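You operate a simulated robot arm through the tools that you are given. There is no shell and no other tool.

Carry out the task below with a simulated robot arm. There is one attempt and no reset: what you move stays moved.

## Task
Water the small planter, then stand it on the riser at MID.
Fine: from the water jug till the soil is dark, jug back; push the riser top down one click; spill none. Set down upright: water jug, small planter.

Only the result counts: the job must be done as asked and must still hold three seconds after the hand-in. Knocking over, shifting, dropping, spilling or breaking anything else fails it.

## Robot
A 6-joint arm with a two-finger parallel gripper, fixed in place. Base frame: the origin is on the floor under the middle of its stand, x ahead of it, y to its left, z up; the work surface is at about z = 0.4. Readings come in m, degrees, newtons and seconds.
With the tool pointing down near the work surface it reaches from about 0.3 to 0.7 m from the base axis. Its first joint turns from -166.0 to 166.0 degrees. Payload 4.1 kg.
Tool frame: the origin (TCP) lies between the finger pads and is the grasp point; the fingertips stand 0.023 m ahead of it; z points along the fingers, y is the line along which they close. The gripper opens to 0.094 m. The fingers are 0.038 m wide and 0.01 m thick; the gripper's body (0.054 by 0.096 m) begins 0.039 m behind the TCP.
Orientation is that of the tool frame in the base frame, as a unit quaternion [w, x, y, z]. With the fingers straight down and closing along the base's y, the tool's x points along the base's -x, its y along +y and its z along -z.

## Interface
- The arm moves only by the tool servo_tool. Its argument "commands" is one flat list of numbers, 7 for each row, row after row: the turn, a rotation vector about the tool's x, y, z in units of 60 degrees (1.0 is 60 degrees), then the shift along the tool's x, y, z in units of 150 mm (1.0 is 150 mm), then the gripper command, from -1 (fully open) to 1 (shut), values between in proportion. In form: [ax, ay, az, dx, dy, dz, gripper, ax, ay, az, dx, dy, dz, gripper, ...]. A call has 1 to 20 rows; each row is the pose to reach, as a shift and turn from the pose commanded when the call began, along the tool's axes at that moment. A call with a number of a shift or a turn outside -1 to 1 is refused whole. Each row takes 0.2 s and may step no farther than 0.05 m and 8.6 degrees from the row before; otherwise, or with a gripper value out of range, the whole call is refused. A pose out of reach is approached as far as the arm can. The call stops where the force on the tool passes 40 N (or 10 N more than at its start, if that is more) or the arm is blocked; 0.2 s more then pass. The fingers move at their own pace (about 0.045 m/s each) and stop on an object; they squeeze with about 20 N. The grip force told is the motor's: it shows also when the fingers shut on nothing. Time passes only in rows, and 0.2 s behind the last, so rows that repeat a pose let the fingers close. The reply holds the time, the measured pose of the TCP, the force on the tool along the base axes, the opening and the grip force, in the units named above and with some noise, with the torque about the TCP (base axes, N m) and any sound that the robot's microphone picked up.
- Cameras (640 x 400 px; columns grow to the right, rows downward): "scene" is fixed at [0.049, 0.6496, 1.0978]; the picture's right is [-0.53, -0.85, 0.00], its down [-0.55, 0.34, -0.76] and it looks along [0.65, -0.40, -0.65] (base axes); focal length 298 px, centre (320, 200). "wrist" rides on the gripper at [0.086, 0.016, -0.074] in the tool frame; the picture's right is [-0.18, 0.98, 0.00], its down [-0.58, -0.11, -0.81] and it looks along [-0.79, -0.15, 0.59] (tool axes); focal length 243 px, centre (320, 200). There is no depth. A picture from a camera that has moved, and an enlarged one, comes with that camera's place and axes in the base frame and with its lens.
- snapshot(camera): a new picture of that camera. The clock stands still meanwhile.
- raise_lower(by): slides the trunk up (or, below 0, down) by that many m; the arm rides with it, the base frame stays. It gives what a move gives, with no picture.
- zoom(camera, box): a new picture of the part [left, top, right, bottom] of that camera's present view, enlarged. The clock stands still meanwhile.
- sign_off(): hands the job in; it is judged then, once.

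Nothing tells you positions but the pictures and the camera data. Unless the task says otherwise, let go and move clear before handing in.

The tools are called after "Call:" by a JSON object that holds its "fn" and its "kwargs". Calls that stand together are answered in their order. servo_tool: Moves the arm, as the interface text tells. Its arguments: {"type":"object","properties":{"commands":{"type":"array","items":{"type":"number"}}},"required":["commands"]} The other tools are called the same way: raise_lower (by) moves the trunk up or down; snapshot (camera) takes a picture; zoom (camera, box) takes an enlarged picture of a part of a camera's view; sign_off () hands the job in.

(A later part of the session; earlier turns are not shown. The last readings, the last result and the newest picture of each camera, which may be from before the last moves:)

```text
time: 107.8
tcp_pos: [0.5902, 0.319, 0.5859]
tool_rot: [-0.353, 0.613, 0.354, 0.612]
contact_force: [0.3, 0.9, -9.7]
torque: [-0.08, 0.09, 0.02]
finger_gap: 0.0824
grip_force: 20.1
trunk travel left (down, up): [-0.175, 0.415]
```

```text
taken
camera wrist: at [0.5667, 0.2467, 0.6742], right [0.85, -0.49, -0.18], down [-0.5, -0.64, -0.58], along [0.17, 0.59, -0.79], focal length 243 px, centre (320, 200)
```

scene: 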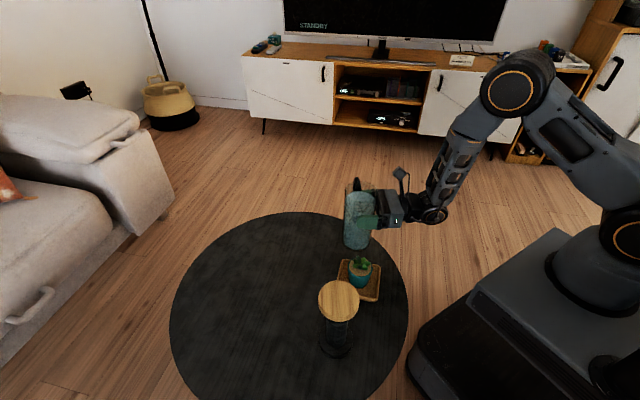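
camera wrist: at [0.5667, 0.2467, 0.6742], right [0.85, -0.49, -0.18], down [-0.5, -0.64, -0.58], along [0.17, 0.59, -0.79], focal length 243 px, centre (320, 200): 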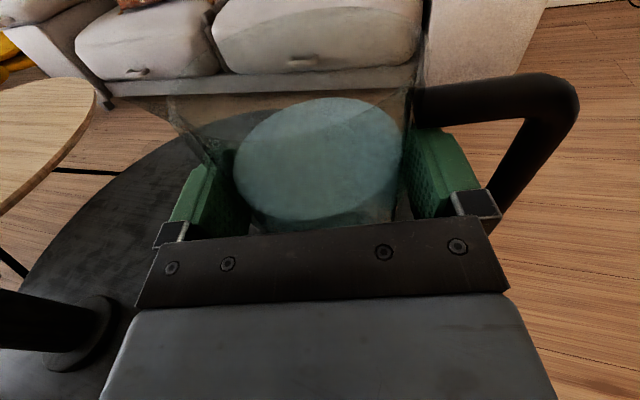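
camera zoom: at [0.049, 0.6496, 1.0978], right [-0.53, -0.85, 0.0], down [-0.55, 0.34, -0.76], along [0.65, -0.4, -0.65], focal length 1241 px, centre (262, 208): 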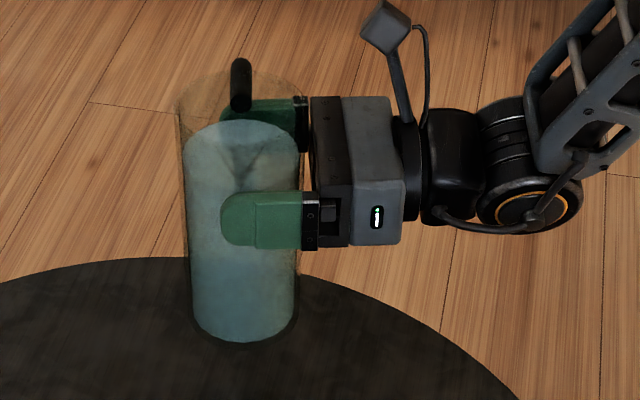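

Over the home spot and vertical. Lowering slowly.

Call:
{"fn": "servo_tool", "kwargs": {"commands": [0, 0, 0, -0.02, 0, 0, 1, 0, 0, 0, -0.06, 0, 0, 1, 0, 0, 0, -0.11, 0, 0, 1, 0, 0, 0, -0.16, 0, 0, 1, 0, 0, 0, -0.21, 0, 0, 1, 0, 0, 0, -0.26, 0, 0, 1, 0, 0, 0, -0.3, 0, 0, 1, 0, 0, 0, -0.33, 0, 0, 1, 0, 0, 0, -0.347, 0, 0, 1, 0, 0, 0, -0.347, 0, 0, 1]}}

Call:
{"fn": "zoom", "kwargs": {"camera": "scene", "box": [270, 170, 398, 266]}}

```text
time: 110.0
tcp_pos: [0.589, 0.3171, 0.5339]
tool_rot: [-0.353, 0.612, 0.353, 0.612]
contact_force: [-0.8, 0.4, -9.3]
torque: [-0.07, 0.07, 0.01]
finger_gap: 0.0827
grip_force: 19.7
trunk travel left (down, up): [-0.175, 0.415]
```

```text
4.17 times, centred on (334, 218) of scene
camera zoom: at [0.049, 0.6496, 1.0978], right [-0.53, -0.85, 0.0], down [-0.55, 0.34, -0.76], along [0.65, -0.4, -0.65], focal length 1241 px, centre (262, 125)
```

zoom: 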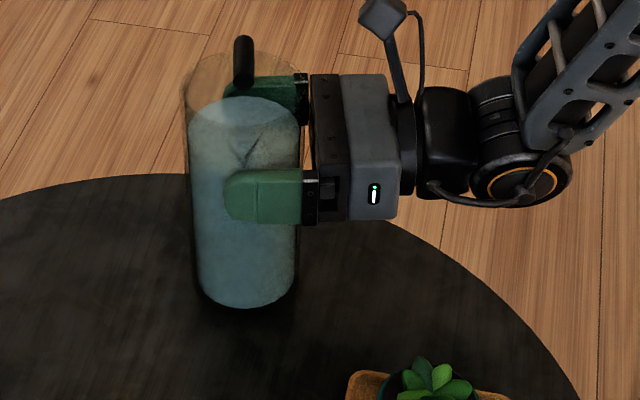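

Still hanging at full weight. Lowering in 1.5 mm steps until the table takes the load.

Call:
{"fn": "servo_tool", "kwargs": {"commands": [0, 0, 0, -0.01, 0, 0, 1, 0, 0, 0, -0.02, 0, 0, 1, 0, 0, 0, -0.03, 0, 0, 1]}}

```text
time: 110.8
tcp_pos: [0.589, 0.3155, 0.5296]
tool_rot: [-0.353, 0.614, 0.353, 0.612]
contact_force: [-0.1, -0.2, -9.3]
torque: [-0.03, 0.05, 0.01]
finger_gap: 0.083
grip_force: 19.7
trunk travel left (down, up): [-0.175, 0.415]
```

Call:
{"fn": "servo_tool", "kwargs": {"commands": [0, 0, 0, -0.01, 0, 0, 1, 0, 0, 0, -0.02, 0, 0, 1]}}

```text
time: 111.4
tcp_pos: [0.5899, 0.3178, 0.5275]
tool_rot: [-0.354, 0.613, 0.353, 0.612]
contact_force: [-0.9, -0.9, -6.6]
torque: [-0.2, 0.07, -0.04]
finger_gap: 0.0828
grip_force: 20.5
trunk travel left (down, up): [-0.175, 0.415]
```

The table begins to take weight. One more millimetre or two.

Call:
{"fn": "servo_tool", "kwargs": {"commands": [0, 0, 0, -0.007, 0, 0, 1, 0, 0, 0, -0.013, 0, 0, 1]}}

```text
time: 112.0
tcp_pos: [0.5901, 0.3174, 0.5283]
tool_rot: [-0.354, 0.611, 0.354, 0.613]
contact_force: [-3.2, -0.5, 4.9]
torque: [-0.31, 0.03, -0.04]
finger_gap: 0.0828
grip_force: 20.5
trunk travel left (down, up): [-0.175, 0.415]
```

Load is on the table. Opening the gripper, then dropping a few millimetres away from the handle bar before backing out.

Call:
{"fn": "servo_tool", "kwargs": {"commands": [0, 0, 0, 0, 0, 0, -1, 0, 0, 0, 0, 0, 0, -1, 0, 0, 0, 0, 0, 0, -1, 0, 0, 0, -0.02, 0, 0, -1, 0, 0, 0, -0.05, 0, 0, -1, 0, 0, 0, -0.07, 0, 0, -1]}}

Call:
{"fn": "snapshot", "kwargs": {"camera": "wrist"}}

Call:
{"fn": "zoom", "kwargs": {"camera": "scene", "box": [270, 170, 398, 266]}}

```text
time: 113.4
tcp_pos: [0.5903, 0.3169, 0.5157]
tool_rot: [-0.354, 0.612, 0.354, 0.612]
contact_force: [-0.2, 0.3, 0.0]
torque: [0.01, -0.01, 0.01]
finger_gap: 0.0941
grip_force: 0.0
trunk travel left (down, up): [-0.175, 0.415]
```

```text
taken
camera wrist: at [0.5664, 0.2464, 0.6031], right [0.85, -0.49, -0.18], down [-0.5, -0.64, -0.58], along [0.17, 0.59, -0.79], focal length 243 px, centre (320, 200)
```

wrist: 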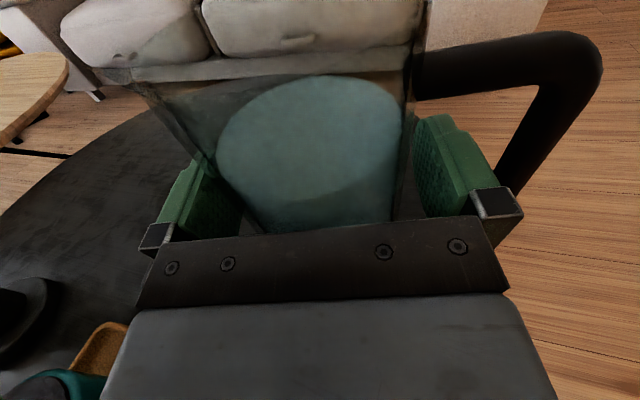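

```text
4.17 times, centred on (334, 218) of scene
camera zoom: at [0.049, 0.6496, 1.0978], right [-0.53, -0.85, 0.0], down [-0.55, 0.34, -0.76], along [0.65, -0.4, -0.65], focal length 1241 px, centre (262, 125)
```

zoom: 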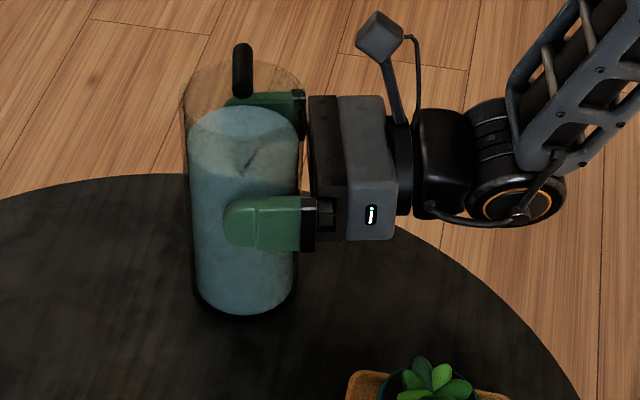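

Jug stands free. Backing straight out.

Call:
{"fn": "servo_tool", "kwargs": {"commands": [0, 0, 0, 0, 0, -0.04, -1, 0, 0, 0, 0, 0, -0.1, -1, 0, 0, 0, 0, 0, -0.18, -1, 0, 0, 0, 0, 0, -0.28, -1, 0, 0, 0, 0, 0, -0.4, -1, 0, 0, 0, 0, 0, -0.54, -1, 0, 0, 0, 0, 0, -0.68, -1, 0, 0, 0, 0, 0, -0.82, -1]}}

Call:
{"fn": "zoom", "kwargs": {"camera": "scene", "box": [280, 180, 376, 240]}}

Call:
{"fn": "zoom", "kwargs": {"camera": "scene", "box": [290, 200, 370, 250]}}

Call:
{"fn": "snapshot", "kwargs": {"camera": "scene"}}

Call:
{"fn": "zoom", "kwargs": {"camera": "scene", "box": [300, 220, 420, 320]}}

```text
time: 115.2
tcp_pos: [0.5284, 0.2111, 0.5164]
tool_rot: [-0.353, 0.613, 0.353, 0.612]
contact_force: [0.1, 0.9, -0.5]
torque: [0.0, 0.04, -0.01]
finger_gap: 0.094
grip_force: 0.1
trunk travel left (down, up): [-0.175, 0.415]
```

```text
6.67 times, centred on (328, 210) of scene
camera zoom: at [0.049, 0.6496, 1.0978], right [-0.53, -0.85, 0.0], down [-0.55, 0.34, -0.76], along [0.65, -0.4, -0.65], focal length 1985 px, centre (267, 133)
```

zoom: 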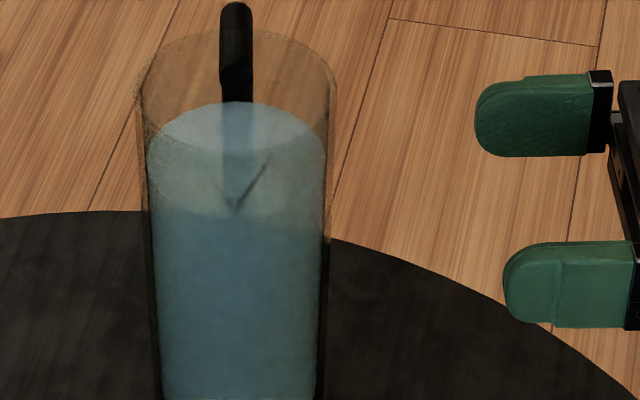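

```text
8.00 times, centred on (330, 225) of scene
camera zoom: at [0.049, 0.6496, 1.0978], right [-0.53, -0.85, 0.0], down [-0.55, 0.34, -0.76], along [0.65, -0.4, -0.65], focal length 2382 px, centre (240, 0)
```

zoom: 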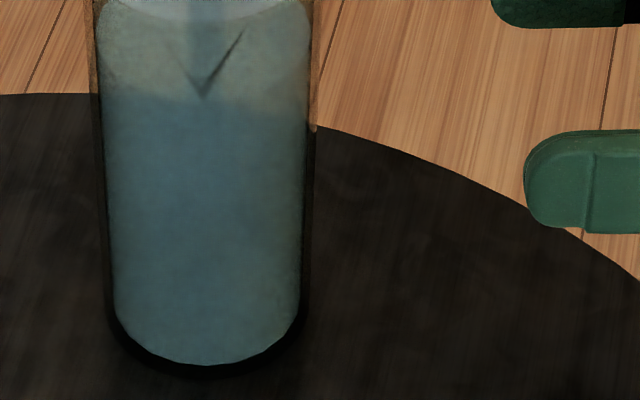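

```text
taken
```

scene: 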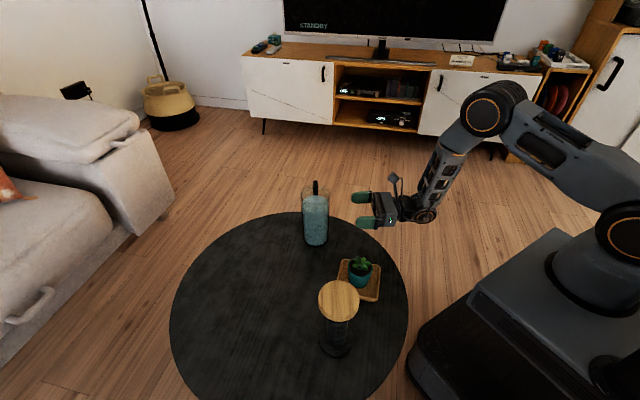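

```text
4.00 times, centred on (360, 270) of scene
camera zoom: at [0.049, 0.6496, 1.0978], right [-0.53, -0.85, 0.0], down [-0.55, 0.34, -0.76], along [0.65, -0.4, -0.65], focal length 1191 px, centre (160, -80)
```

zoom: 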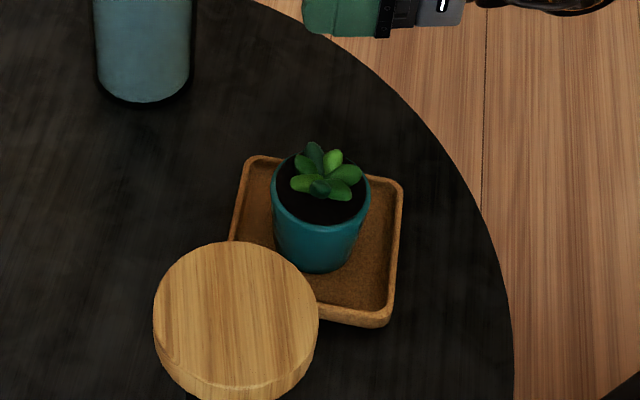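

The jug is back on its spot (within ~2 mm), upright, and the soil is dark with a clean tray. Next I'll raise and turn the tool down again.

Call:
{"fn": "servo_tool", "kwargs": {"commands": [0, 0, 0, 0.2, 0, 0, -1, 0, 0, 0, 0.45, 0, 0, -1, 0, 0, 0, 0.72, 0, 0, -1, 0, 0, 0, 1.0, 0, 0, -1]}}

Call:
{"fn": "servo_tool", "kwargs": {"commands": [0.0722, -0.0722, -0.0722, 0, 0, 0, 1, 0.1443, -0.1443, -0.1443, 0, 0, 0, 1, 0.2165, -0.2165, -0.2165, 0, 0, 0, 1, 0.2887, -0.2887, -0.2887, 0, 0, 0, 1, 0.3609, -0.3609, -0.3609, 0, 0, 0, 1, 0.433, -0.433, -0.433, 0, 0, 0, 1, 0.5052, -0.5052, -0.5052, 0, 0, 0, 1, 0.5774, -0.5774, -0.5774, 0, 0, 0, 1]}}

Call:
{"fn": "servo_tool", "kwargs": {"commands": [0.0722, -0.0722, -0.0722, 0, 0, 0, 1, 0.1443, -0.1443, -0.1443, 0, 0, 0, 1, 0.2165, -0.2165, -0.2165, 0, 0, 0, 1, 0.2887, -0.2887, -0.2887, 0, 0, 0, 1, 0.3609, -0.3609, -0.3609, 0, 0, 0, 1, 0.433, -0.433, -0.433, 0, 0, 0, 1, 0.5052, -0.5052, -0.5052, 0, 0, 0, 1, 0.5774, -0.5774, -0.5774, 0, 0, 0, 1]}}

```text
time: 116.2
tcp_pos: [0.5273, 0.2096, 0.6643]
tool_rot: [-0.354, 0.613, 0.354, 0.612]
contact_force: [0.3, -0.1, -0.3]
torque: [0.05, 0.0, 0.01]
finger_gap: 0.0943
grip_force: 0.0
trunk travel left (down, up): [-0.175, 0.415]
```

```text
time: 118.0
tcp_pos: [0.5274, 0.2113, 0.6655]
tool_rot: [-0.204, 0.503, 0.763, 0.352]
contact_force: [-0.8, 0.0, 0.1]
torque: [0.0, -0.02, 0.03]
finger_gap: 0.0003
grip_force: 20.0
trunk travel left (down, up): [-0.175, 0.415]
```

```text
time: 119.8
tcp_pos: [0.5292, 0.2115, 0.6652]
tool_rot: [0.001, 0.259, 0.966, -0.001]
contact_force: [0.0, 0.2, 0.3]
torque: [0.01, 0.04, -0.01]
finger_gap: 0.0
grip_force: 20.2
trunk travel left (down, up): [-0.175, 0.415]
```

Tool down, fingers shut. I'll go back over the riser for a gentle verification press, to make sure it is truly seated at the MID click.

Call:
{"fn": "servo_tool", "kwargs": {"commands": [0, 0, 0, 0.239, 0.069, -0.011, 1, 0, 0, 0, 0.477, 0.138, -0.022, 1, 0, 0, 0, 0.716, 0.207, -0.033, 1]}}

Call:
{"fn": "servo_tool", "kwargs": {"commands": [0, 0, 0, 0.239, 0.069, -0.011, 1, 0, 0, 0, 0.477, 0.138, -0.022, 1, 0, 0, 0, 0.716, 0.207, -0.033, 1]}}

Call:
{"fn": "servo_tool", "kwargs": {"commands": [0, 0, 0, 0.239, 0.069, -0.011, 1, 0, 0, 0, 0.477, 0.138, -0.022, 1, 0, 0, 0, 0.716, 0.207, -0.033, 1, 0, 0, 0, 0.716, 0.207, -0.033, 1]}}

Call:
{"fn": "snapshot", "kwargs": {"camera": "wrist"}}

Call:
{"fn": "zoom", "kwargs": {"camera": "scene", "box": [270, 220, 400, 360]}}

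```text
time: 120.6
tcp_pos: [0.4513, 0.2929, 0.6686]
tool_rot: [0.001, 0.26, 0.966, 0.0]
contact_force: [-0.2, 0.7, -0.1]
torque: [0.01, 0.03, -0.02]
finger_gap: 0.0
grip_force: 20.0
trunk travel left (down, up): [-0.175, 0.415]
```

```text
time: 121.4
tcp_pos: [0.3728, 0.3706, 0.6745]
tool_rot: [0.001, 0.259, 0.966, 0.0]
contact_force: [0.0, 0.1, -1.0]
torque: [0.01, 0.0, 0.01]
finger_gap: 0.0
grip_force: 20.6
trunk travel left (down, up): [-0.175, 0.415]
```

```text
time: 122.4
tcp_pos: [0.2963, 0.4548, 0.6831]
tool_rot: [-0.001, 0.26, 0.966, 0.0]
contact_force: [-0.7, 0.5, 0.1]
torque: [0.01, -0.01, -0.01]
finger_gap: 0.0003
grip_force: 20.2
trunk travel left (down, up): [-0.175, 0.415]
```

```text
taken
camera wrist: at [0.2292, 0.5132, 0.7574], right [0.65, 0.76, 0.0], down [0.45, -0.38, 0.81], along [0.61, -0.53, -0.59], focal length 243 px, centre (320, 200)
```

wrist: 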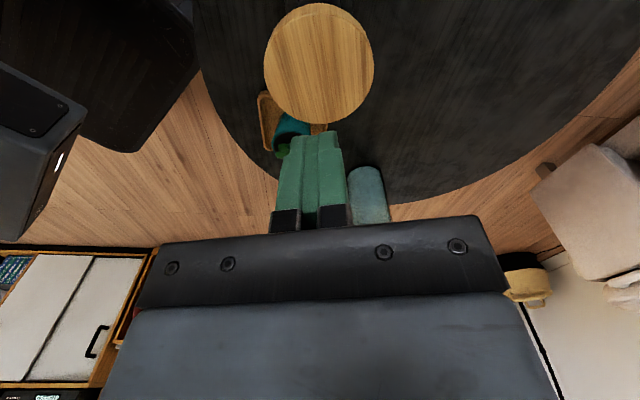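

```text
2.86 times, centred on (335, 290) of scene
camera zoom: at [0.049, 0.6496, 1.0978], right [-0.53, -0.85, 0.0], down [-0.55, 0.34, -0.76], along [0.65, -0.4, -0.65], focal length 851 px, centre (277, -57)
```

zoom: 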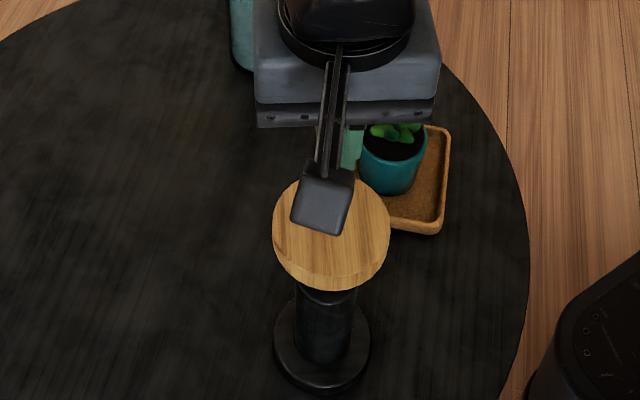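

Centred over the disc. Descending to just above it, then pressing in tiny steps.

Call:
{"fn": "servo_tool", "kwargs": {"commands": [0, 0, 0, 0, 0, 0.12, 1, 0, 0, 0, 0, 0, 0.27, 1, 0, 0, 0, 0, 0, 0.38, 1, 0, 0, 0, 0, 0, 0.45, 1]}}

Call:
{"fn": "servo_tool", "kwargs": {"commands": [0, 0, 0, 0, 0, 0.0133, 1, 0, 0, 0, 0, 0, 0.0267, 1, 0, 0, 0, 0, 0, 0.04, 1]}}

```text
time: 123.4
tcp_pos: [0.2957, 0.454, 0.6129]
tool_rot: [0.0, 0.259, 0.966, -0.001]
contact_force: [0.5, -0.2, -0.2]
torque: [0.03, 0.01, 0.01]
finger_gap: 0.0
grip_force: 19.6
trunk travel left (down, up): [-0.175, 0.415]
```

```text
time: 124.2
tcp_pos: [0.2964, 0.4532, 0.6058]
tool_rot: [0.0, 0.259, 0.966, 0.0]
contact_force: [0.4, 0.1, -0.2]
torque: [0.04, -0.01, 0.01]
finger_gap: 0.0
grip_force: 20.1
trunk travel left (down, up): [-0.175, 0.415]
```

Call:
{"fn": "servo_tool", "kwargs": {"commands": [0, 0, 0, 0, 0, 0.0067, 1]}}

Call:
{"fn": "servo_tool", "kwargs": {"commands": [0, 0, 0, 0, 0, 0.0067, 1]}}

```text
time: 124.6
tcp_pos: [0.2951, 0.453, 0.6063]
tool_rot: [0.0, 0.259, 0.966, 0.0]
contact_force: [-0.8, -0.8, -0.1]
torque: [0.01, 0.01, -0.01]
finger_gap: 0.0002
grip_force: 19.8
trunk travel left (down, up): [-0.175, 0.415]
```

```text
time: 125.0
tcp_pos: [0.2951, 0.4519, 0.6043]
tool_rot: [0.0, 0.259, 0.966, 0.0]
contact_force: [-0.2, -0.3, -0.5]
torque: [-0.01, 0.02, 0.01]
finger_gap: 0.0001
grip_force: 19.9
trunk travel left (down, up): [-0.175, 0.415]
```

Call:
{"fn": "servo_tool", "kwargs": {"commands": [0, 0, 0, 0, 0, 0.0067, 1]}}

Call:
{"fn": "servo_tool", "kwargs": {"commands": [0, 0, 0, 0, 0, 0.0067, 1]}}

```text
time: 125.4
tcp_pos: [0.2955, 0.4534, 0.6044]
tool_rot: [0.0, 0.259, 0.966, 0.0]
contact_force: [0.0, -0.1, 0.7]
torque: [-0.02, 0.01, -0.02]
finger_gap: 0.0
grip_force: 20.2
trunk travel left (down, up): [-0.175, 0.415]
```

```text
time: 125.8
tcp_pos: [0.2969, 0.4533, 0.6042]
tool_rot: [0.001, 0.259, 0.966, 0.0]
contact_force: [0.4, -2.3, 7.4]
torque: [-0.04, 0.01, 0.01]
finger_gap: 0.0
grip_force: 20.4
trunk travel left (down, up): [-0.175, 0.415]
```

The disc now resists firmly (7 N without moving) exactly where MID meets the collar: it is seated in the MID detent. Backing off and going to the planter.

Call:
{"fn": "servo_tool", "kwargs": {"commands": [0, 0, 0, 0, 0, -0.03, 1, 0, 0, 0, 0, 0, -0.15, 1, 0, 0, 0, 0, 0, -0.35, 1, 0, 0, 0, 0, 0, -0.55, -1]}}

Call:
{"fn": "zoom", "kwargs": {"camera": "scene", "box": [320, 305, 360, 330]}}

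Call:
{"fn": "zoom", "kwargs": {"camera": "scene", "box": [270, 220, 400, 360]}}

```text
time: 126.8
tcp_pos: [0.2979, 0.4541, 0.6852]
tool_rot: [-0.001, 0.259, 0.966, -0.001]
contact_force: [0.0, 0.1, -0.3]
torque: [0.01, -0.05, -0.01]
finger_gap: 0.0328
grip_force: 0.0
trunk travel left (down, up): [-0.175, 0.415]
```

```text
16.00 times, centred on (340, 318) of scene
camera zoom: at [0.049, 0.6496, 1.0978], right [-0.53, -0.85, 0.0], down [-0.55, 0.34, -0.76], along [0.65, -0.4, -0.65], focal length 4765 px, centre (0, -1680)
```

zoom: 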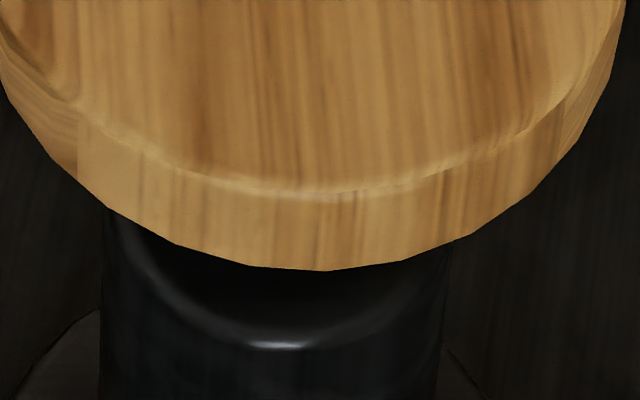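

```text
2.86 times, centred on (335, 290) of scene
camera zoom: at [0.049, 0.6496, 1.0978], right [-0.53, -0.85, 0.0], down [-0.55, 0.34, -0.76], along [0.65, -0.4, -0.65], focal length 851 px, centre (277, -57)
```

zoom: 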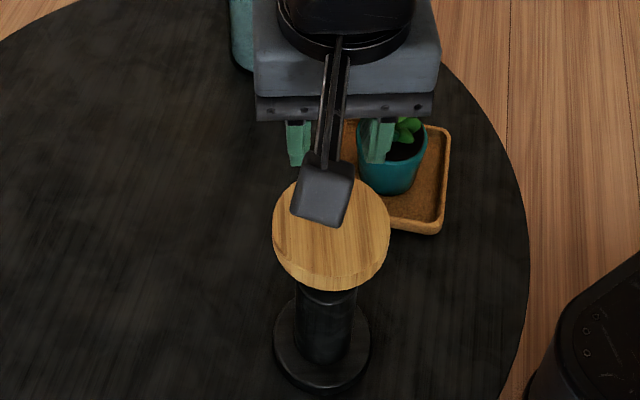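

The disc did not move at all: MID is solid. Moving above the planter with open fingers.

Call:
{"fn": "servo_tool", "kwargs": {"commands": [0, 0, 0, -0.175, -0.083, 0.03, -1, 0, 0, 0, -0.349, -0.165, 0.1, -1, 0, 0, 0, -0.524, -0.248, 0.217, -1]}}

Call:
{"fn": "servo_tool", "kwargs": {"commands": [0, 0, 0, -0.175, -0.083, 0.07, -1, 0, 0, 0, -0.349, -0.165, 0.14, -1, 0, 0, 0, -0.524, -0.248, 0.217, -1, 0, 0, 0, -0.524, -0.248, 0.217, -1]}}

Call:
{"fn": "snapshot", "kwargs": {"camera": "wrist"}}

Call:
{"fn": "zoom", "kwargs": {"camera": "scene", "box": [300, 200, 428, 300]}}

```text
time: 127.6
tcp_pos: [0.3462, 0.3816, 0.654]
tool_rot: [0.0, 0.26, 0.966, 0.0]
contact_force: [-0.4, 0.3, 0.0]
torque: [-0.02, -0.02, 0.01]
finger_gap: 0.0939
grip_force: 0.2
trunk travel left (down, up): [-0.175, 0.415]
```

```text
time: 128.6
tcp_pos: [0.3935, 0.3099, 0.6209]
tool_rot: [0.001, 0.259, 0.966, 0.0]
contact_force: [0.0, -0.6, -0.3]
torque: [-0.01, -0.01, 0.03]
finger_gap: 0.0938
grip_force: 0.1
trunk travel left (down, up): [-0.175, 0.415]
```

```text
taken
camera wrist: at [0.3275, 0.3678, 0.6959], right [0.65, 0.76, 0.0], down [0.45, -0.38, 0.81], along [0.61, -0.52, -0.59], focal length 243 px, centre (320, 200)
```

wrist: 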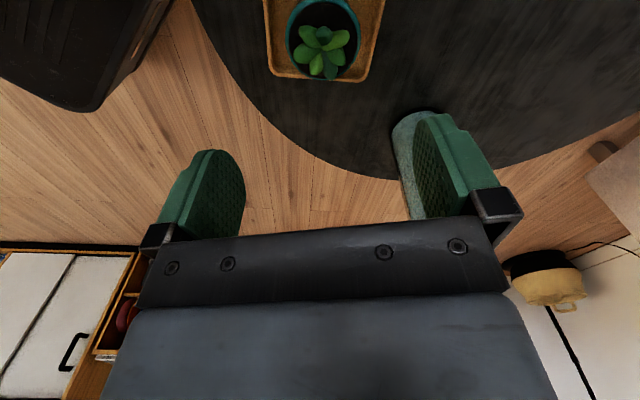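

```text
4.00 times, centred on (364, 250) of scene
camera zoom: at [0.049, 0.6496, 1.0978], right [-0.53, -0.85, 0.0], down [-0.55, 0.34, -0.76], along [0.65, -0.4, -0.65], focal length 1191 px, centre (144, 0)
```

zoom: 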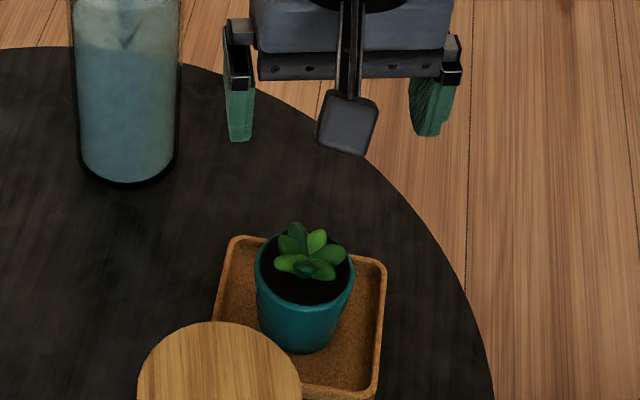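

Call:
{"fn": "zoom", "kwargs": {"camera": "wrist", "box": [240, 0, 400, 120]}}

```text
3.33 times, centred on (320, 60) of wrist
camera zoom: at [0.3275, 0.3678, 0.6959], right [0.65, 0.76, 0.0], down [0.45, -0.38, 0.81], along [0.61, -0.52, -0.59], focal length 809 px, centre (320, 667)
```

zoom: 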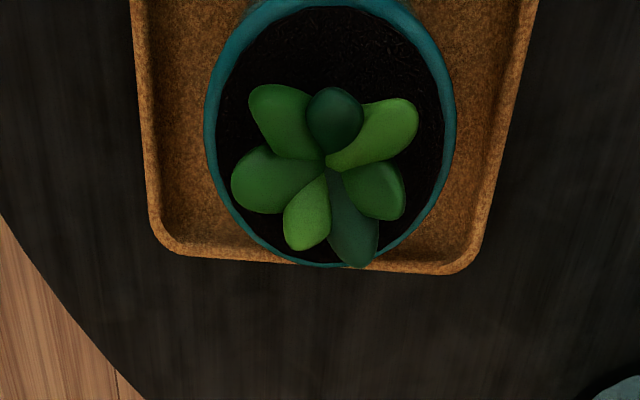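

Rim centre is 2.5 mm off; correcting and descending.

Call:
{"fn": "servo_tool", "kwargs": {"commands": [0, 0, 0, 0, 0.017, 0.15, -1, 0, 0, 0, 0, 0.017, 0.35, -1, 0, 0, 0, 0, 0.017, 0.55, -1, 0, 0, 0, 0, 0.017, 0.7, -1, 0, 0, 0, 0, 0.017, 0.8, -1, 0, 0, 0, 0, 0.017, 0.8, -1]}}

Call:
{"fn": "zoom", "kwargs": {"camera": "wrist", "box": [140, 0, 500, 225]}}

Call:
{"fn": "zoom", "kwargs": {"camera": "scene", "box": [300, 200, 428, 300]}}

```text
time: 130.0
tcp_pos: [0.3966, 0.3117, 0.5014]
tool_rot: [0.0, 0.259, 0.966, 0.0]
contact_force: [-0.4, 0.4, -0.1]
torque: [0.02, -0.01, 0.0]
finger_gap: 0.0942
grip_force: 0.1
trunk travel left (down, up): [-0.175, 0.415]
```

```text
1.78 times, centred on (320, 112) of wrist
camera zoom: at [0.3298, 0.3702, 0.5763], right [0.65, 0.76, 0.0], down [0.45, -0.38, 0.81], along [0.61, -0.53, -0.59], focal length 431 px, centre (320, 356)
```

zoom: 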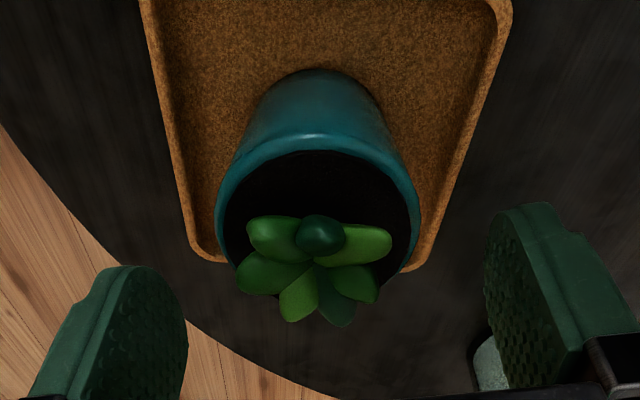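

```text
4.00 times, centred on (364, 250) of scene
camera zoom: at [0.049, 0.6496, 1.0978], right [-0.53, -0.85, 0.0], down [-0.55, 0.34, -0.76], along [0.65, -0.4, -0.65], focal length 1191 px, centre (144, 0)
```

zoom: 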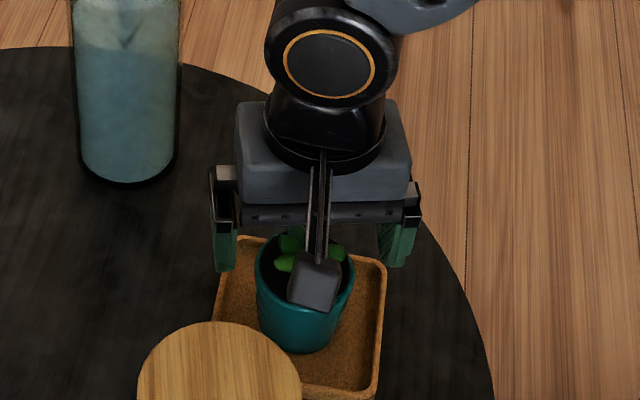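

Well centred; leaves stay below the palm. Lowering to grip height at the rim.

Call:
{"fn": "servo_tool", "kwargs": {"commands": [0, 0, 0, 0, 0, 0.08, -1, 0, 0, 0, 0, 0, 0.16, -1, 0, 0, 0, 0, 0, 0.22, -1, 0, 0, 0, 0, 0, 0.25, -1, 0, 0, 0, 0, 0, 0.25, -1]}}

Call:
{"fn": "zoom", "kwargs": {"camera": "wrist", "box": [140, 0, 500, 225]}}

Call:
{"fn": "zoom", "kwargs": {"camera": "scene", "box": [300, 200, 428, 300]}}

```text
time: 131.2
tcp_pos: [0.3972, 0.3121, 0.4628]
tool_rot: [0.0, 0.259, 0.966, 0.0]
contact_force: [-0.1, 0.7, -0.4]
torque: [0.04, -0.01, 0.02]
finger_gap: 0.0941
grip_force: 0.1
trunk travel left (down, up): [-0.175, 0.415]
```

```text
1.78 times, centred on (320, 112) of wrist
camera zoom: at [0.3297, 0.3705, 0.538], right [0.65, 0.76, 0.0], down [0.45, -0.38, 0.81], along [0.61, -0.53, -0.59], focal length 431 px, centre (320, 356)
```

zoom: 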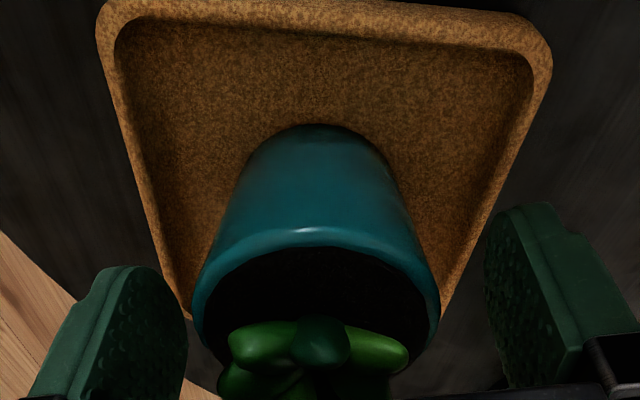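

```text
4.00 times, centred on (364, 250) of scene
camera zoom: at [0.049, 0.6496, 1.0978], right [-0.53, -0.85, 0.0], down [-0.55, 0.34, -0.76], along [0.65, -0.4, -0.65], focal length 1191 px, centre (144, 0)
```

zoom: 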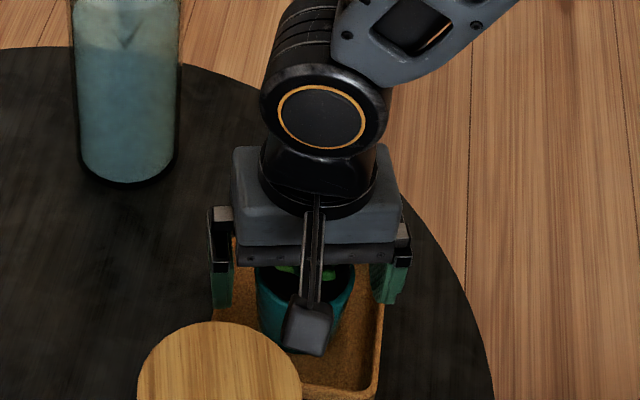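

In position. Closing on the pot.

Call:
{"fn": "servo_tool", "kwargs": {"commands": [0, 0, 0, 0, 0, 0, 1, 0, 0, 0, 0, 0, 0, 1, 0, 0, 0, 0, 0, 0, 1, 0, 0, 0, 0, 0, 0, 1, 0, 0, 0, 0, 0, 0, 1]}}

Call:
{"fn": "zoom", "kwargs": {"camera": "wrist", "box": [140, 0, 500, 225]}}

```text
time: 132.4
tcp_pos: [0.3965, 0.3126, 0.4634]
tool_rot: [0.0, 0.259, 0.966, 0.0]
contact_force: [-1.3, -0.5, 0.0]
torque: [-0.02, 0.03, 0.03]
finger_gap: 0.064
grip_force: 19.8
trunk travel left (down, up): [-0.175, 0.415]
```

```text
1.78 times, centred on (320, 112) of wrist
camera zoom: at [0.3297, 0.3705, 0.5382], right [0.65, 0.76, 0.0], down [0.45, -0.38, 0.81], along [0.61, -0.53, -0.59], focal length 431 px, centre (320, 356)
```

zoom: 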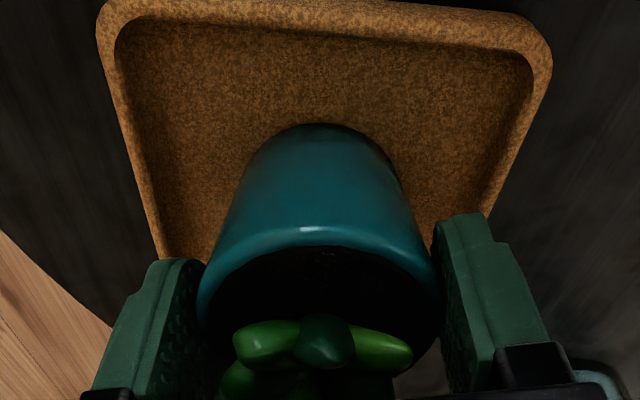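

Gripped at 0.064 m. Lifting slowly.

Call:
{"fn": "servo_tool", "kwargs": {"commands": [0, 0, 0, 0, 0, -0.01, 1, 0, 0, 0, 0, 0, -0.03, 1, 0, 0, 0, 0, 0, -0.06, 1, 0, 0, 0, 0, 0, -0.09, 1, 0, 0, 0, 0, 0, -0.1, 1, 0, 0, 0, 0, 0, -0.1, 1]}}

Call:
{"fn": "zoom", "kwargs": {"camera": "wrist", "box": [140, 0, 500, 225]}}

Call:
{"fn": "zoom", "kwargs": {"camera": "scene", "box": [300, 200, 428, 300]}}

```text
time: 133.8
tcp_pos: [0.3961, 0.3106, 0.4791]
tool_rot: [-0.001, 0.259, 0.966, 0.0]
contact_force: [0.3, -0.2, -2.9]
torque: [-0.01, -0.01, 0.01]
finger_gap: 0.0637
grip_force: 20.1
trunk travel left (down, up): [-0.175, 0.415]
```

```text
1.78 times, centred on (320, 112) of wrist
camera zoom: at [0.3286, 0.3703, 0.5535], right [0.65, 0.76, 0.0], down [0.45, -0.38, 0.81], along [0.61, -0.53, -0.59], focal length 431 px, centre (320, 356)
```

zoom: 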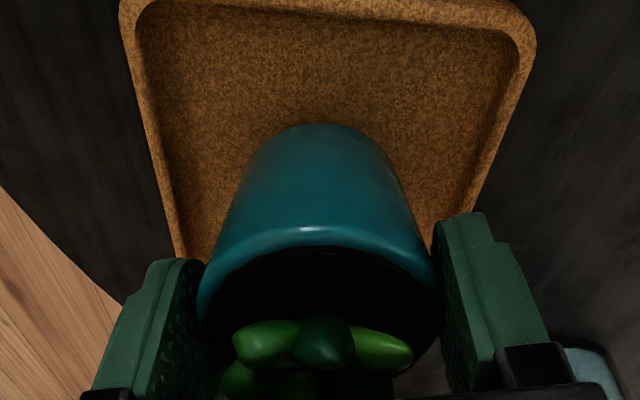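

```text
4.00 times, centred on (364, 250) of scene
camera zoom: at [0.049, 0.6496, 1.0978], right [-0.53, -0.85, 0.0], down [-0.55, 0.34, -0.76], along [0.65, -0.4, -0.65], focal length 1191 px, centre (144, 0)
```

zoom: 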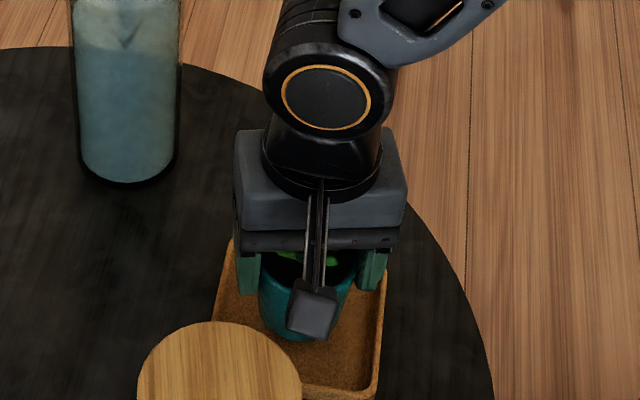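

Pot lifted cleanly (about 3 N). Raising it above riser height.

Call:
{"fn": "servo_tool", "kwargs": {"commands": [0, 0, 0, 0, 0, -0.05, 1, 0, 0, 0, 0, 0, -0.15, 1, 0, 0, 0, 0, 0, -0.28, 1, 0, 0, 0, 0, 0, -0.42, 1, 0, 0, 0, 0, 0, -0.56, 1, 0, 0, 0, 0, 0, -0.68, 1, 0, 0, 0, 0, 0, -0.77, 1]}}

Call:
{"fn": "servo_tool", "kwargs": {"commands": [0, 0, 0, 0, 0, -0.05, 1, 0, 0, 0, 0, 0, -0.15, 1, 0, 0, 0, 0, 0, -0.28, 1, 0, 0, 0, 0, 0, -0.42, 1, 0, 0, 0, 0, 0, -0.56, 1, 0, 0, 0, 0, 0, -0.68, 1, 0, 0, 0, 0, 0, -0.73, 1, 0, 0, 0, 0, 0, -0.73, 1]}}

Call:
{"fn": "snapshot", "kwargs": {"camera": "scene"}}

```text
time: 135.4
tcp_pos: [0.3961, 0.3118, 0.5918]
tool_rot: [0.0, 0.259, 0.966, -0.001]
contact_force: [-0.4, -0.2, -1.6]
torque: [0.0, -0.02, 0.0]
finger_gap: 0.0636
grip_force: 20.3
trunk travel left (down, up): [-0.175, 0.415]
```

```text
time: 137.2
tcp_pos: [0.3957, 0.3119, 0.7037]
tool_rot: [0.0, 0.259, 0.966, 0.0]
contact_force: [1.1, -0.2, -2.9]
torque: [0.02, 0.01, -0.04]
finger_gap: 0.0638
grip_force: 20.2
trunk travel left (down, up): [-0.175, 0.415]
```

```text
taken
```

scene: 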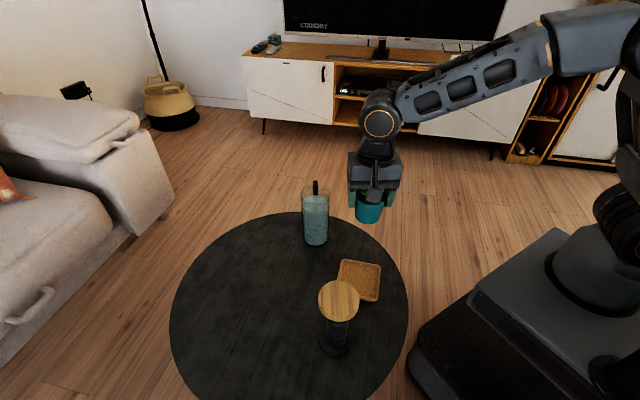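

Pot securely held; tray left in place. Moving over the riser.

Call:
{"fn": "servo_tool", "kwargs": {"commands": [0, 0, 0, 0.03, 0.014, 0, 1, 0, 0, 0, 0.1, 0.046, 0, 1, 0, 0, 0, 0.2, 0.093, 0, 1, 0, 0, 0, 0.32, 0.148, 0, 1, 0, 0, 0, 0.43, 0.199, 0, 1, 0, 0, 0, 0.525, 0.243, 0, 1]}}

Call:
{"fn": "servo_tool", "kwargs": {"commands": [0, 0, 0, 0.1, 0.046, 0, 1, 0, 0, 0, 0.21, 0.097, 0, 1, 0, 0, 0, 0.32, 0.148, 0, 1, 0, 0, 0, 0.42, 0.194, 0, 1, 0, 0, 0, 0.49, 0.227, 0, 1, 0, 0, 0, 0.525, 0.243, 0, 1, 0, 0, 0, 0.525, 0.243, 0, 1]}}

Call:
{"fn": "zoom", "kwargs": {"camera": "scene", "box": [270, 180, 420, 360]}}

Call:
{"fn": "snapshot", "kwargs": {"camera": "wrist"}}

```text
time: 138.6
tcp_pos: [0.3453, 0.3819, 0.7029]
tool_rot: [0.0, 0.259, 0.966, -0.001]
contact_force: [0.5, 0.2, -1.9]
torque: [0.0, 0.02, -0.05]
finger_gap: 0.0639
grip_force: 20.6
trunk travel left (down, up): [-0.175, 0.415]
```

```text
time: 140.2
tcp_pos: [0.2957, 0.4556, 0.7021]
tool_rot: [0.0, 0.259, 0.966, 0.0]
contact_force: [-0.6, 0.2, -3.1]
torque: [0.04, 0.02, 0.0]
finger_gap: 0.0637
grip_force: 19.9
trunk travel left (down, up): [-0.175, 0.415]
```

```text
2.22 times, centred on (345, 270) of scene
camera zoom: at [0.049, 0.6496, 1.0978], right [-0.53, -0.85, 0.0], down [-0.55, 0.34, -0.76], along [0.65, -0.4, -0.65], focal length 662 px, centre (264, 44)
```

zoom: 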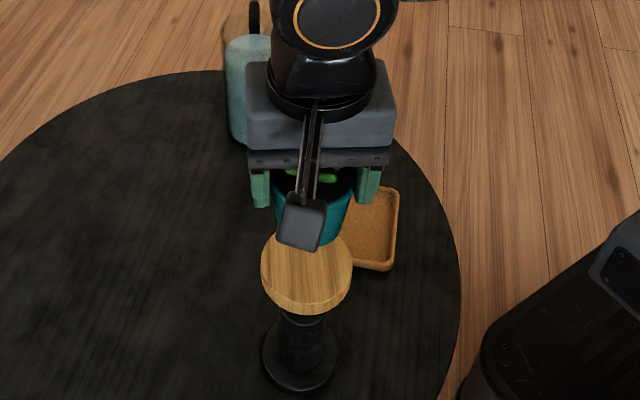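

```text
taken
camera wrist: at [0.2286, 0.5132, 0.7781], right [0.65, 0.76, 0.0], down [0.45, -0.38, 0.81], along [0.61, -0.53, -0.59], focal length 243 px, centre (320, 200)
```

wrist: 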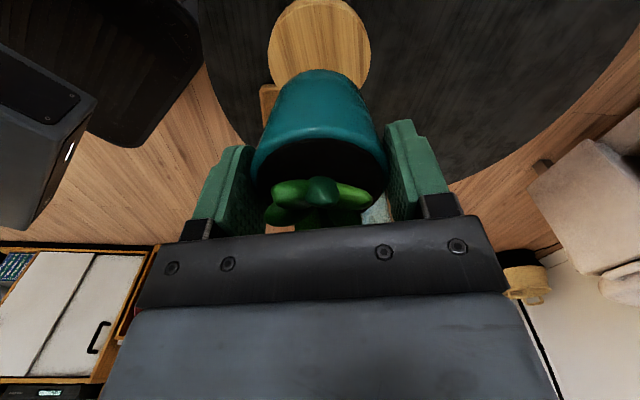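

Aligned with the disc. Lowering to just above the riser top.

Call:
{"fn": "servo_tool", "kwargs": {"commands": [0, 0, 0, 0, 0, 0.05, 1, 0, 0, 0, 0, 0, 0.13, 1, 0, 0, 0, 0, 0, 0.21, 1, 0, 0, 0, 0, 0, 0.28, 1, 0, 0, 0, 0, 0, 0.33, 1, 0, 0, 0, 0, 0, 0.35, 1, 0, 0, 0, 0, 0, 0.35, 1]}}

Call:
{"fn": "zoom", "kwargs": {"camera": "scene", "box": [290, 230, 390, 330]}}

Call:
{"fn": "zoom", "kwargs": {"camera": "wrist", "box": [180, 0, 460, 240]}}

```text
time: 141.8
tcp_pos: [0.2954, 0.4544, 0.6508]
tool_rot: [0.0, 0.259, 0.966, 0.001]
contact_force: [0.2, 0.5, -2.4]
torque: [-0.01, 0.0, 0.02]
finger_gap: 0.0636
grip_force: 20.2
trunk travel left (down, up): [-0.175, 0.415]
```

```text
4.00 times, centred on (340, 280) of scene
camera zoom: at [0.049, 0.6496, 1.0978], right [-0.53, -0.85, 0.0], down [-0.55, 0.34, -0.76], along [0.65, -0.4, -0.65], focal length 1191 px, centre (240, -120)
```

zoom: 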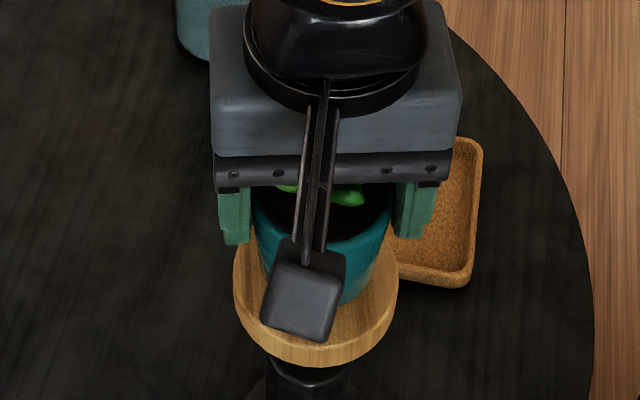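

```text
1.67 times, centred on (320, 120) of wrist
camera zoom: at [0.2286, 0.5126, 0.7261], right [0.65, 0.76, 0.0], down [0.45, -0.38, 0.81], along [0.61, -0.53, -0.59], focal length 404 px, centre (320, 333)
```

zoom: 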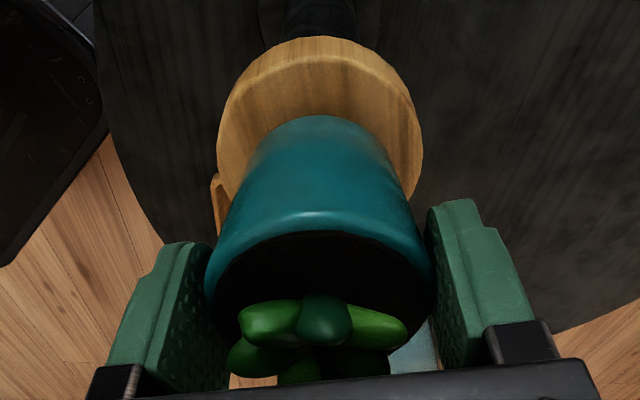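

Pot is centred over the disc. Lowering in small steps until it rests.

Call:
{"fn": "servo_tool", "kwargs": {"commands": [0, 0, 0, 0, 0, 0.0133, 1, 0, 0, 0, 0, 0, 0.0267, 1, 0, 0, 0, 0, 0, 0.04, 1]}}

Call:
{"fn": "servo_tool", "kwargs": {"commands": [0, 0, 0, 0, 0, 0.01, 1, 0, 0, 0, 0, 0, 0.01, 1]}}

```text
time: 142.6
tcp_pos: [0.2944, 0.4547, 0.6432]
tool_rot: [-0.001, 0.258, 0.966, 0.0]
contact_force: [-1.1, -0.3, -2.3]
torque: [0.01, 0.02, -0.02]
finger_gap: 0.0641
grip_force: 20.4
trunk travel left (down, up): [-0.175, 0.415]
```

```text
time: 143.2
tcp_pos: [0.295, 0.4547, 0.6426]
tool_rot: [0.0, 0.259, 0.966, 0.0]
contact_force: [-0.3, -0.5, -2.6]
torque: [0.02, -0.03, 0.02]
finger_gap: 0.0638
grip_force: 19.6
trunk travel left (down, up): [-0.175, 0.415]
```

Call:
{"fn": "servo_tool", "kwargs": {"commands": [0, 0, 0, 0, 0, 0.01, 1, 0, 0, 0, 0, 0, 0.01, 1]}}

Call:
{"fn": "servo_tool", "kwargs": {"commands": [0, 0, 0, 0, 0, 0.0067, 1, 0, 0, 0, 0, 0, 0.0067, 1]}}

```text
time: 143.8
tcp_pos: [0.2956, 0.4554, 0.6414]
tool_rot: [0.0, 0.259, 0.966, 0.001]
contact_force: [-0.2, 0.5, -2.7]
torque: [0.0, -0.02, 0.0]
finger_gap: 0.0638
grip_force: 20.1
trunk travel left (down, up): [-0.175, 0.415]
```

```text
time: 144.4
tcp_pos: [0.2958, 0.4535, 0.6396]
tool_rot: [-0.001, 0.259, 0.966, 0.0]
contact_force: [-0.2, 0.2, -2.1]
torque: [0.0, -0.03, -0.02]
finger_gap: 0.064
grip_force: 19.7
trunk travel left (down, up): [-0.175, 0.415]
```

Call:
{"fn": "servo_tool", "kwargs": {"commands": [0, 0, 0, 0, 0, 0.0067, 1, 0, 0, 0, 0, 0, 0.0067, 1]}}

Call:
{"fn": "servo_tool", "kwargs": {"commands": [0, 0, 0, 0, 0, 0.0067, 1, 0, 0, 0, 0, 0, 0.0067, 1]}}

Call:
{"fn": "zoom", "kwargs": {"camera": "scene", "box": [310, 250, 370, 320]}}

```text
time: 145.0
tcp_pos: [0.2954, 0.4537, 0.6381]
tool_rot: [0.0, 0.26, 0.966, 0.0]
contact_force: [-1.0, -0.5, -2.6]
torque: [0.04, -0.02, -0.02]
finger_gap: 0.0634
grip_force: 20.6
trunk travel left (down, up): [-0.175, 0.415]
```

```text
time: 145.6
tcp_pos: [0.2961, 0.4542, 0.6368]
tool_rot: [0.0, 0.259, 0.966, 0.0]
contact_force: [0.0, 0.3, -2.2]
torque: [0.01, -0.03, 0.0]
finger_gap: 0.0638
grip_force: 20.1
trunk travel left (down, up): [-0.175, 0.415]
```

```text
5.71 times, centred on (340, 285) of scene
camera zoom: at [0.049, 0.6496, 1.0978], right [-0.53, -0.85, 0.0], down [-0.55, 0.34, -0.76], along [0.65, -0.4, -0.65], focal length 1702 px, centre (206, -286)
```

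zoom: 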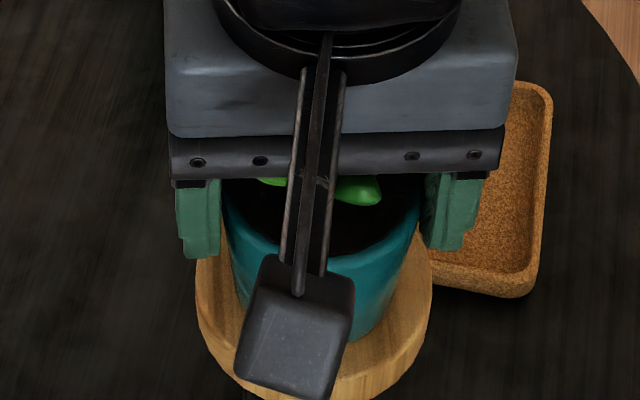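

No contact yet; continuing by fractions of a millimetre.

Call:
{"fn": "servo_tool", "kwargs": {"commands": [0, 0, 0, 0, 0, 0.0067, 1, 0, 0, 0, 0, 0, 0.0067, 1]}}

Call:
{"fn": "servo_tool", "kwargs": {"commands": [0, 0, 0, 0, 0, 0.0067, 1, 0, 0, 0, 0, 0, 0.0067, 1]}}

Call:
{"fn": "zoom", "kwargs": {"camera": "wrist", "box": [180, 0, 460, 240]}}

```text
time: 146.2
tcp_pos: [0.2953, 0.4537, 0.6374]
tool_rot: [0.0, 0.258, 0.966, -0.001]
contact_force: [-0.2, 0.2, -2.9]
torque: [0.0, -0.04, -0.03]
finger_gap: 0.0636
grip_force: 20.3
trunk travel left (down, up): [-0.175, 0.415]
```

```text
time: 146.8
tcp_pos: [0.2948, 0.455, 0.636]
tool_rot: [0.0, 0.258, 0.966, 0.0]
contact_force: [-0.3, 0.8, -2.6]
torque: [-0.03, 0.01, 0.01]
finger_gap: 0.0641
grip_force: 19.2
trunk travel left (down, up): [-0.175, 0.415]
```

```text
1.67 times, centred on (320, 120) of wrist
camera zoom: at [0.2283, 0.512, 0.7122], right [0.65, 0.76, 0.0], down [0.45, -0.38, 0.81], along [0.61, -0.53, -0.59], focal length 404 px, centre (320, 333)
```

zoom: 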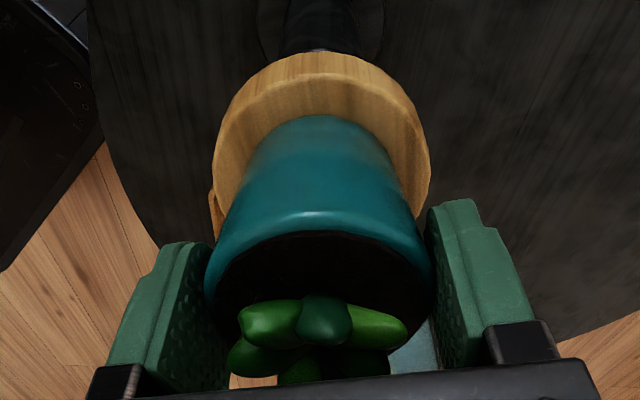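

Call:
{"fn": "servo_tool", "kwargs": {"commands": [0, 0, 0, 0, 0, 0.0067, 1, 0, 0, 0, 0, 0, 0.0067, 1]}}

Call:
{"fn": "servo_tool", "kwargs": {"commands": [0, 0, 0, 0, 0, 0.0067, 1, 0, 0, 0, 0, 0, 0.0067, 1]}}

```text
time: 147.4
tcp_pos: [0.2949, 0.4533, 0.6365]
tool_rot: [0.0, 0.258, 0.966, 0.001]
contact_force: [-1.2, -0.9, 5.7]
torque: [-0.16, 0.19, -0.03]
finger_gap: 0.0638
grip_force: 19.9
trunk travel left (down, up): [-0.175, 0.415]
```

```text
time: 148.0
tcp_pos: [0.2954, 0.4534, 0.634]
tool_rot: [-0.001, 0.259, 0.966, 0.0]
contact_force: [0.8, -1.3, 0.3]
torque: [-0.08, -0.04, -0.02]
finger_gap: 0.0637
grip_force: 20.1
trunk travel left (down, up): [-0.175, 0.415]
```

Contact reached (+6 N, then settled near zero). Checking that the disc has not moved before releasing.

Call:
{"fn": "zoom", "kwargs": {"camera": "scene", "box": [320, 305, 360, 330]}}

Call:
{"fn": "zoom", "kwargs": {"camera": "scene", "box": [310, 250, 370, 320]}}

Call:
{"fn": "zoom", "kwargs": {"camera": "wrist", "box": [180, 0, 460, 240]}}

```text
16.00 times, centred on (340, 318) of scene
camera zoom: at [0.049, 0.6496, 1.0978], right [-0.53, -0.85, 0.0], down [-0.55, 0.34, -0.76], along [0.65, -0.4, -0.65], focal length 4765 px, centre (0, -1680)
```

zoom: 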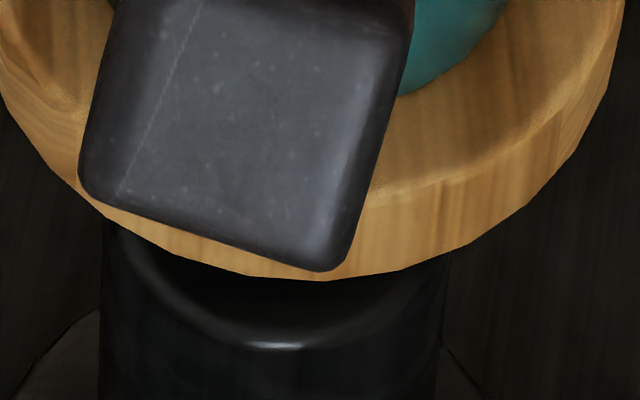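

```text
5.71 times, centred on (340, 285) of scene
camera zoom: at [0.049, 0.6496, 1.0978], right [-0.53, -0.85, 0.0], down [-0.55, 0.34, -0.76], along [0.65, -0.4, -0.65], focal length 1702 px, centre (206, -286)
```

zoom: 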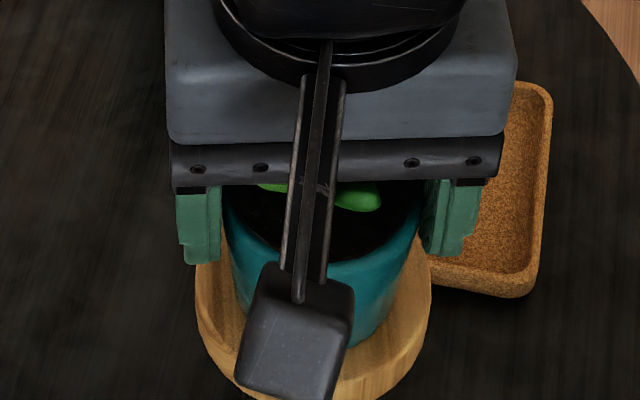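

```text
1.67 times, centred on (320, 120) of wrist
camera zoom: at [0.2284, 0.5123, 0.71], right [0.65, 0.76, 0.0], down [0.45, -0.38, 0.81], along [0.61, -0.53, -0.59], focal length 404 px, centre (320, 333)
```

zoom: 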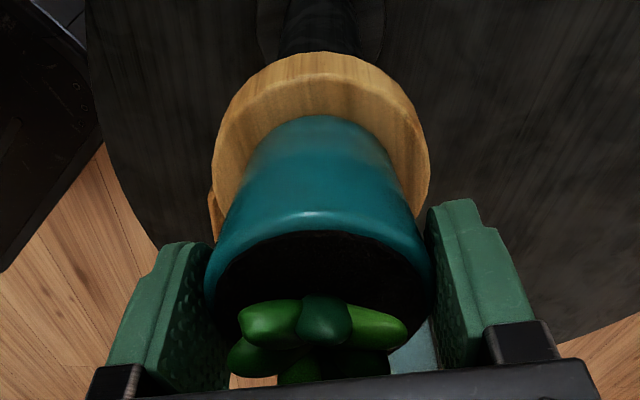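

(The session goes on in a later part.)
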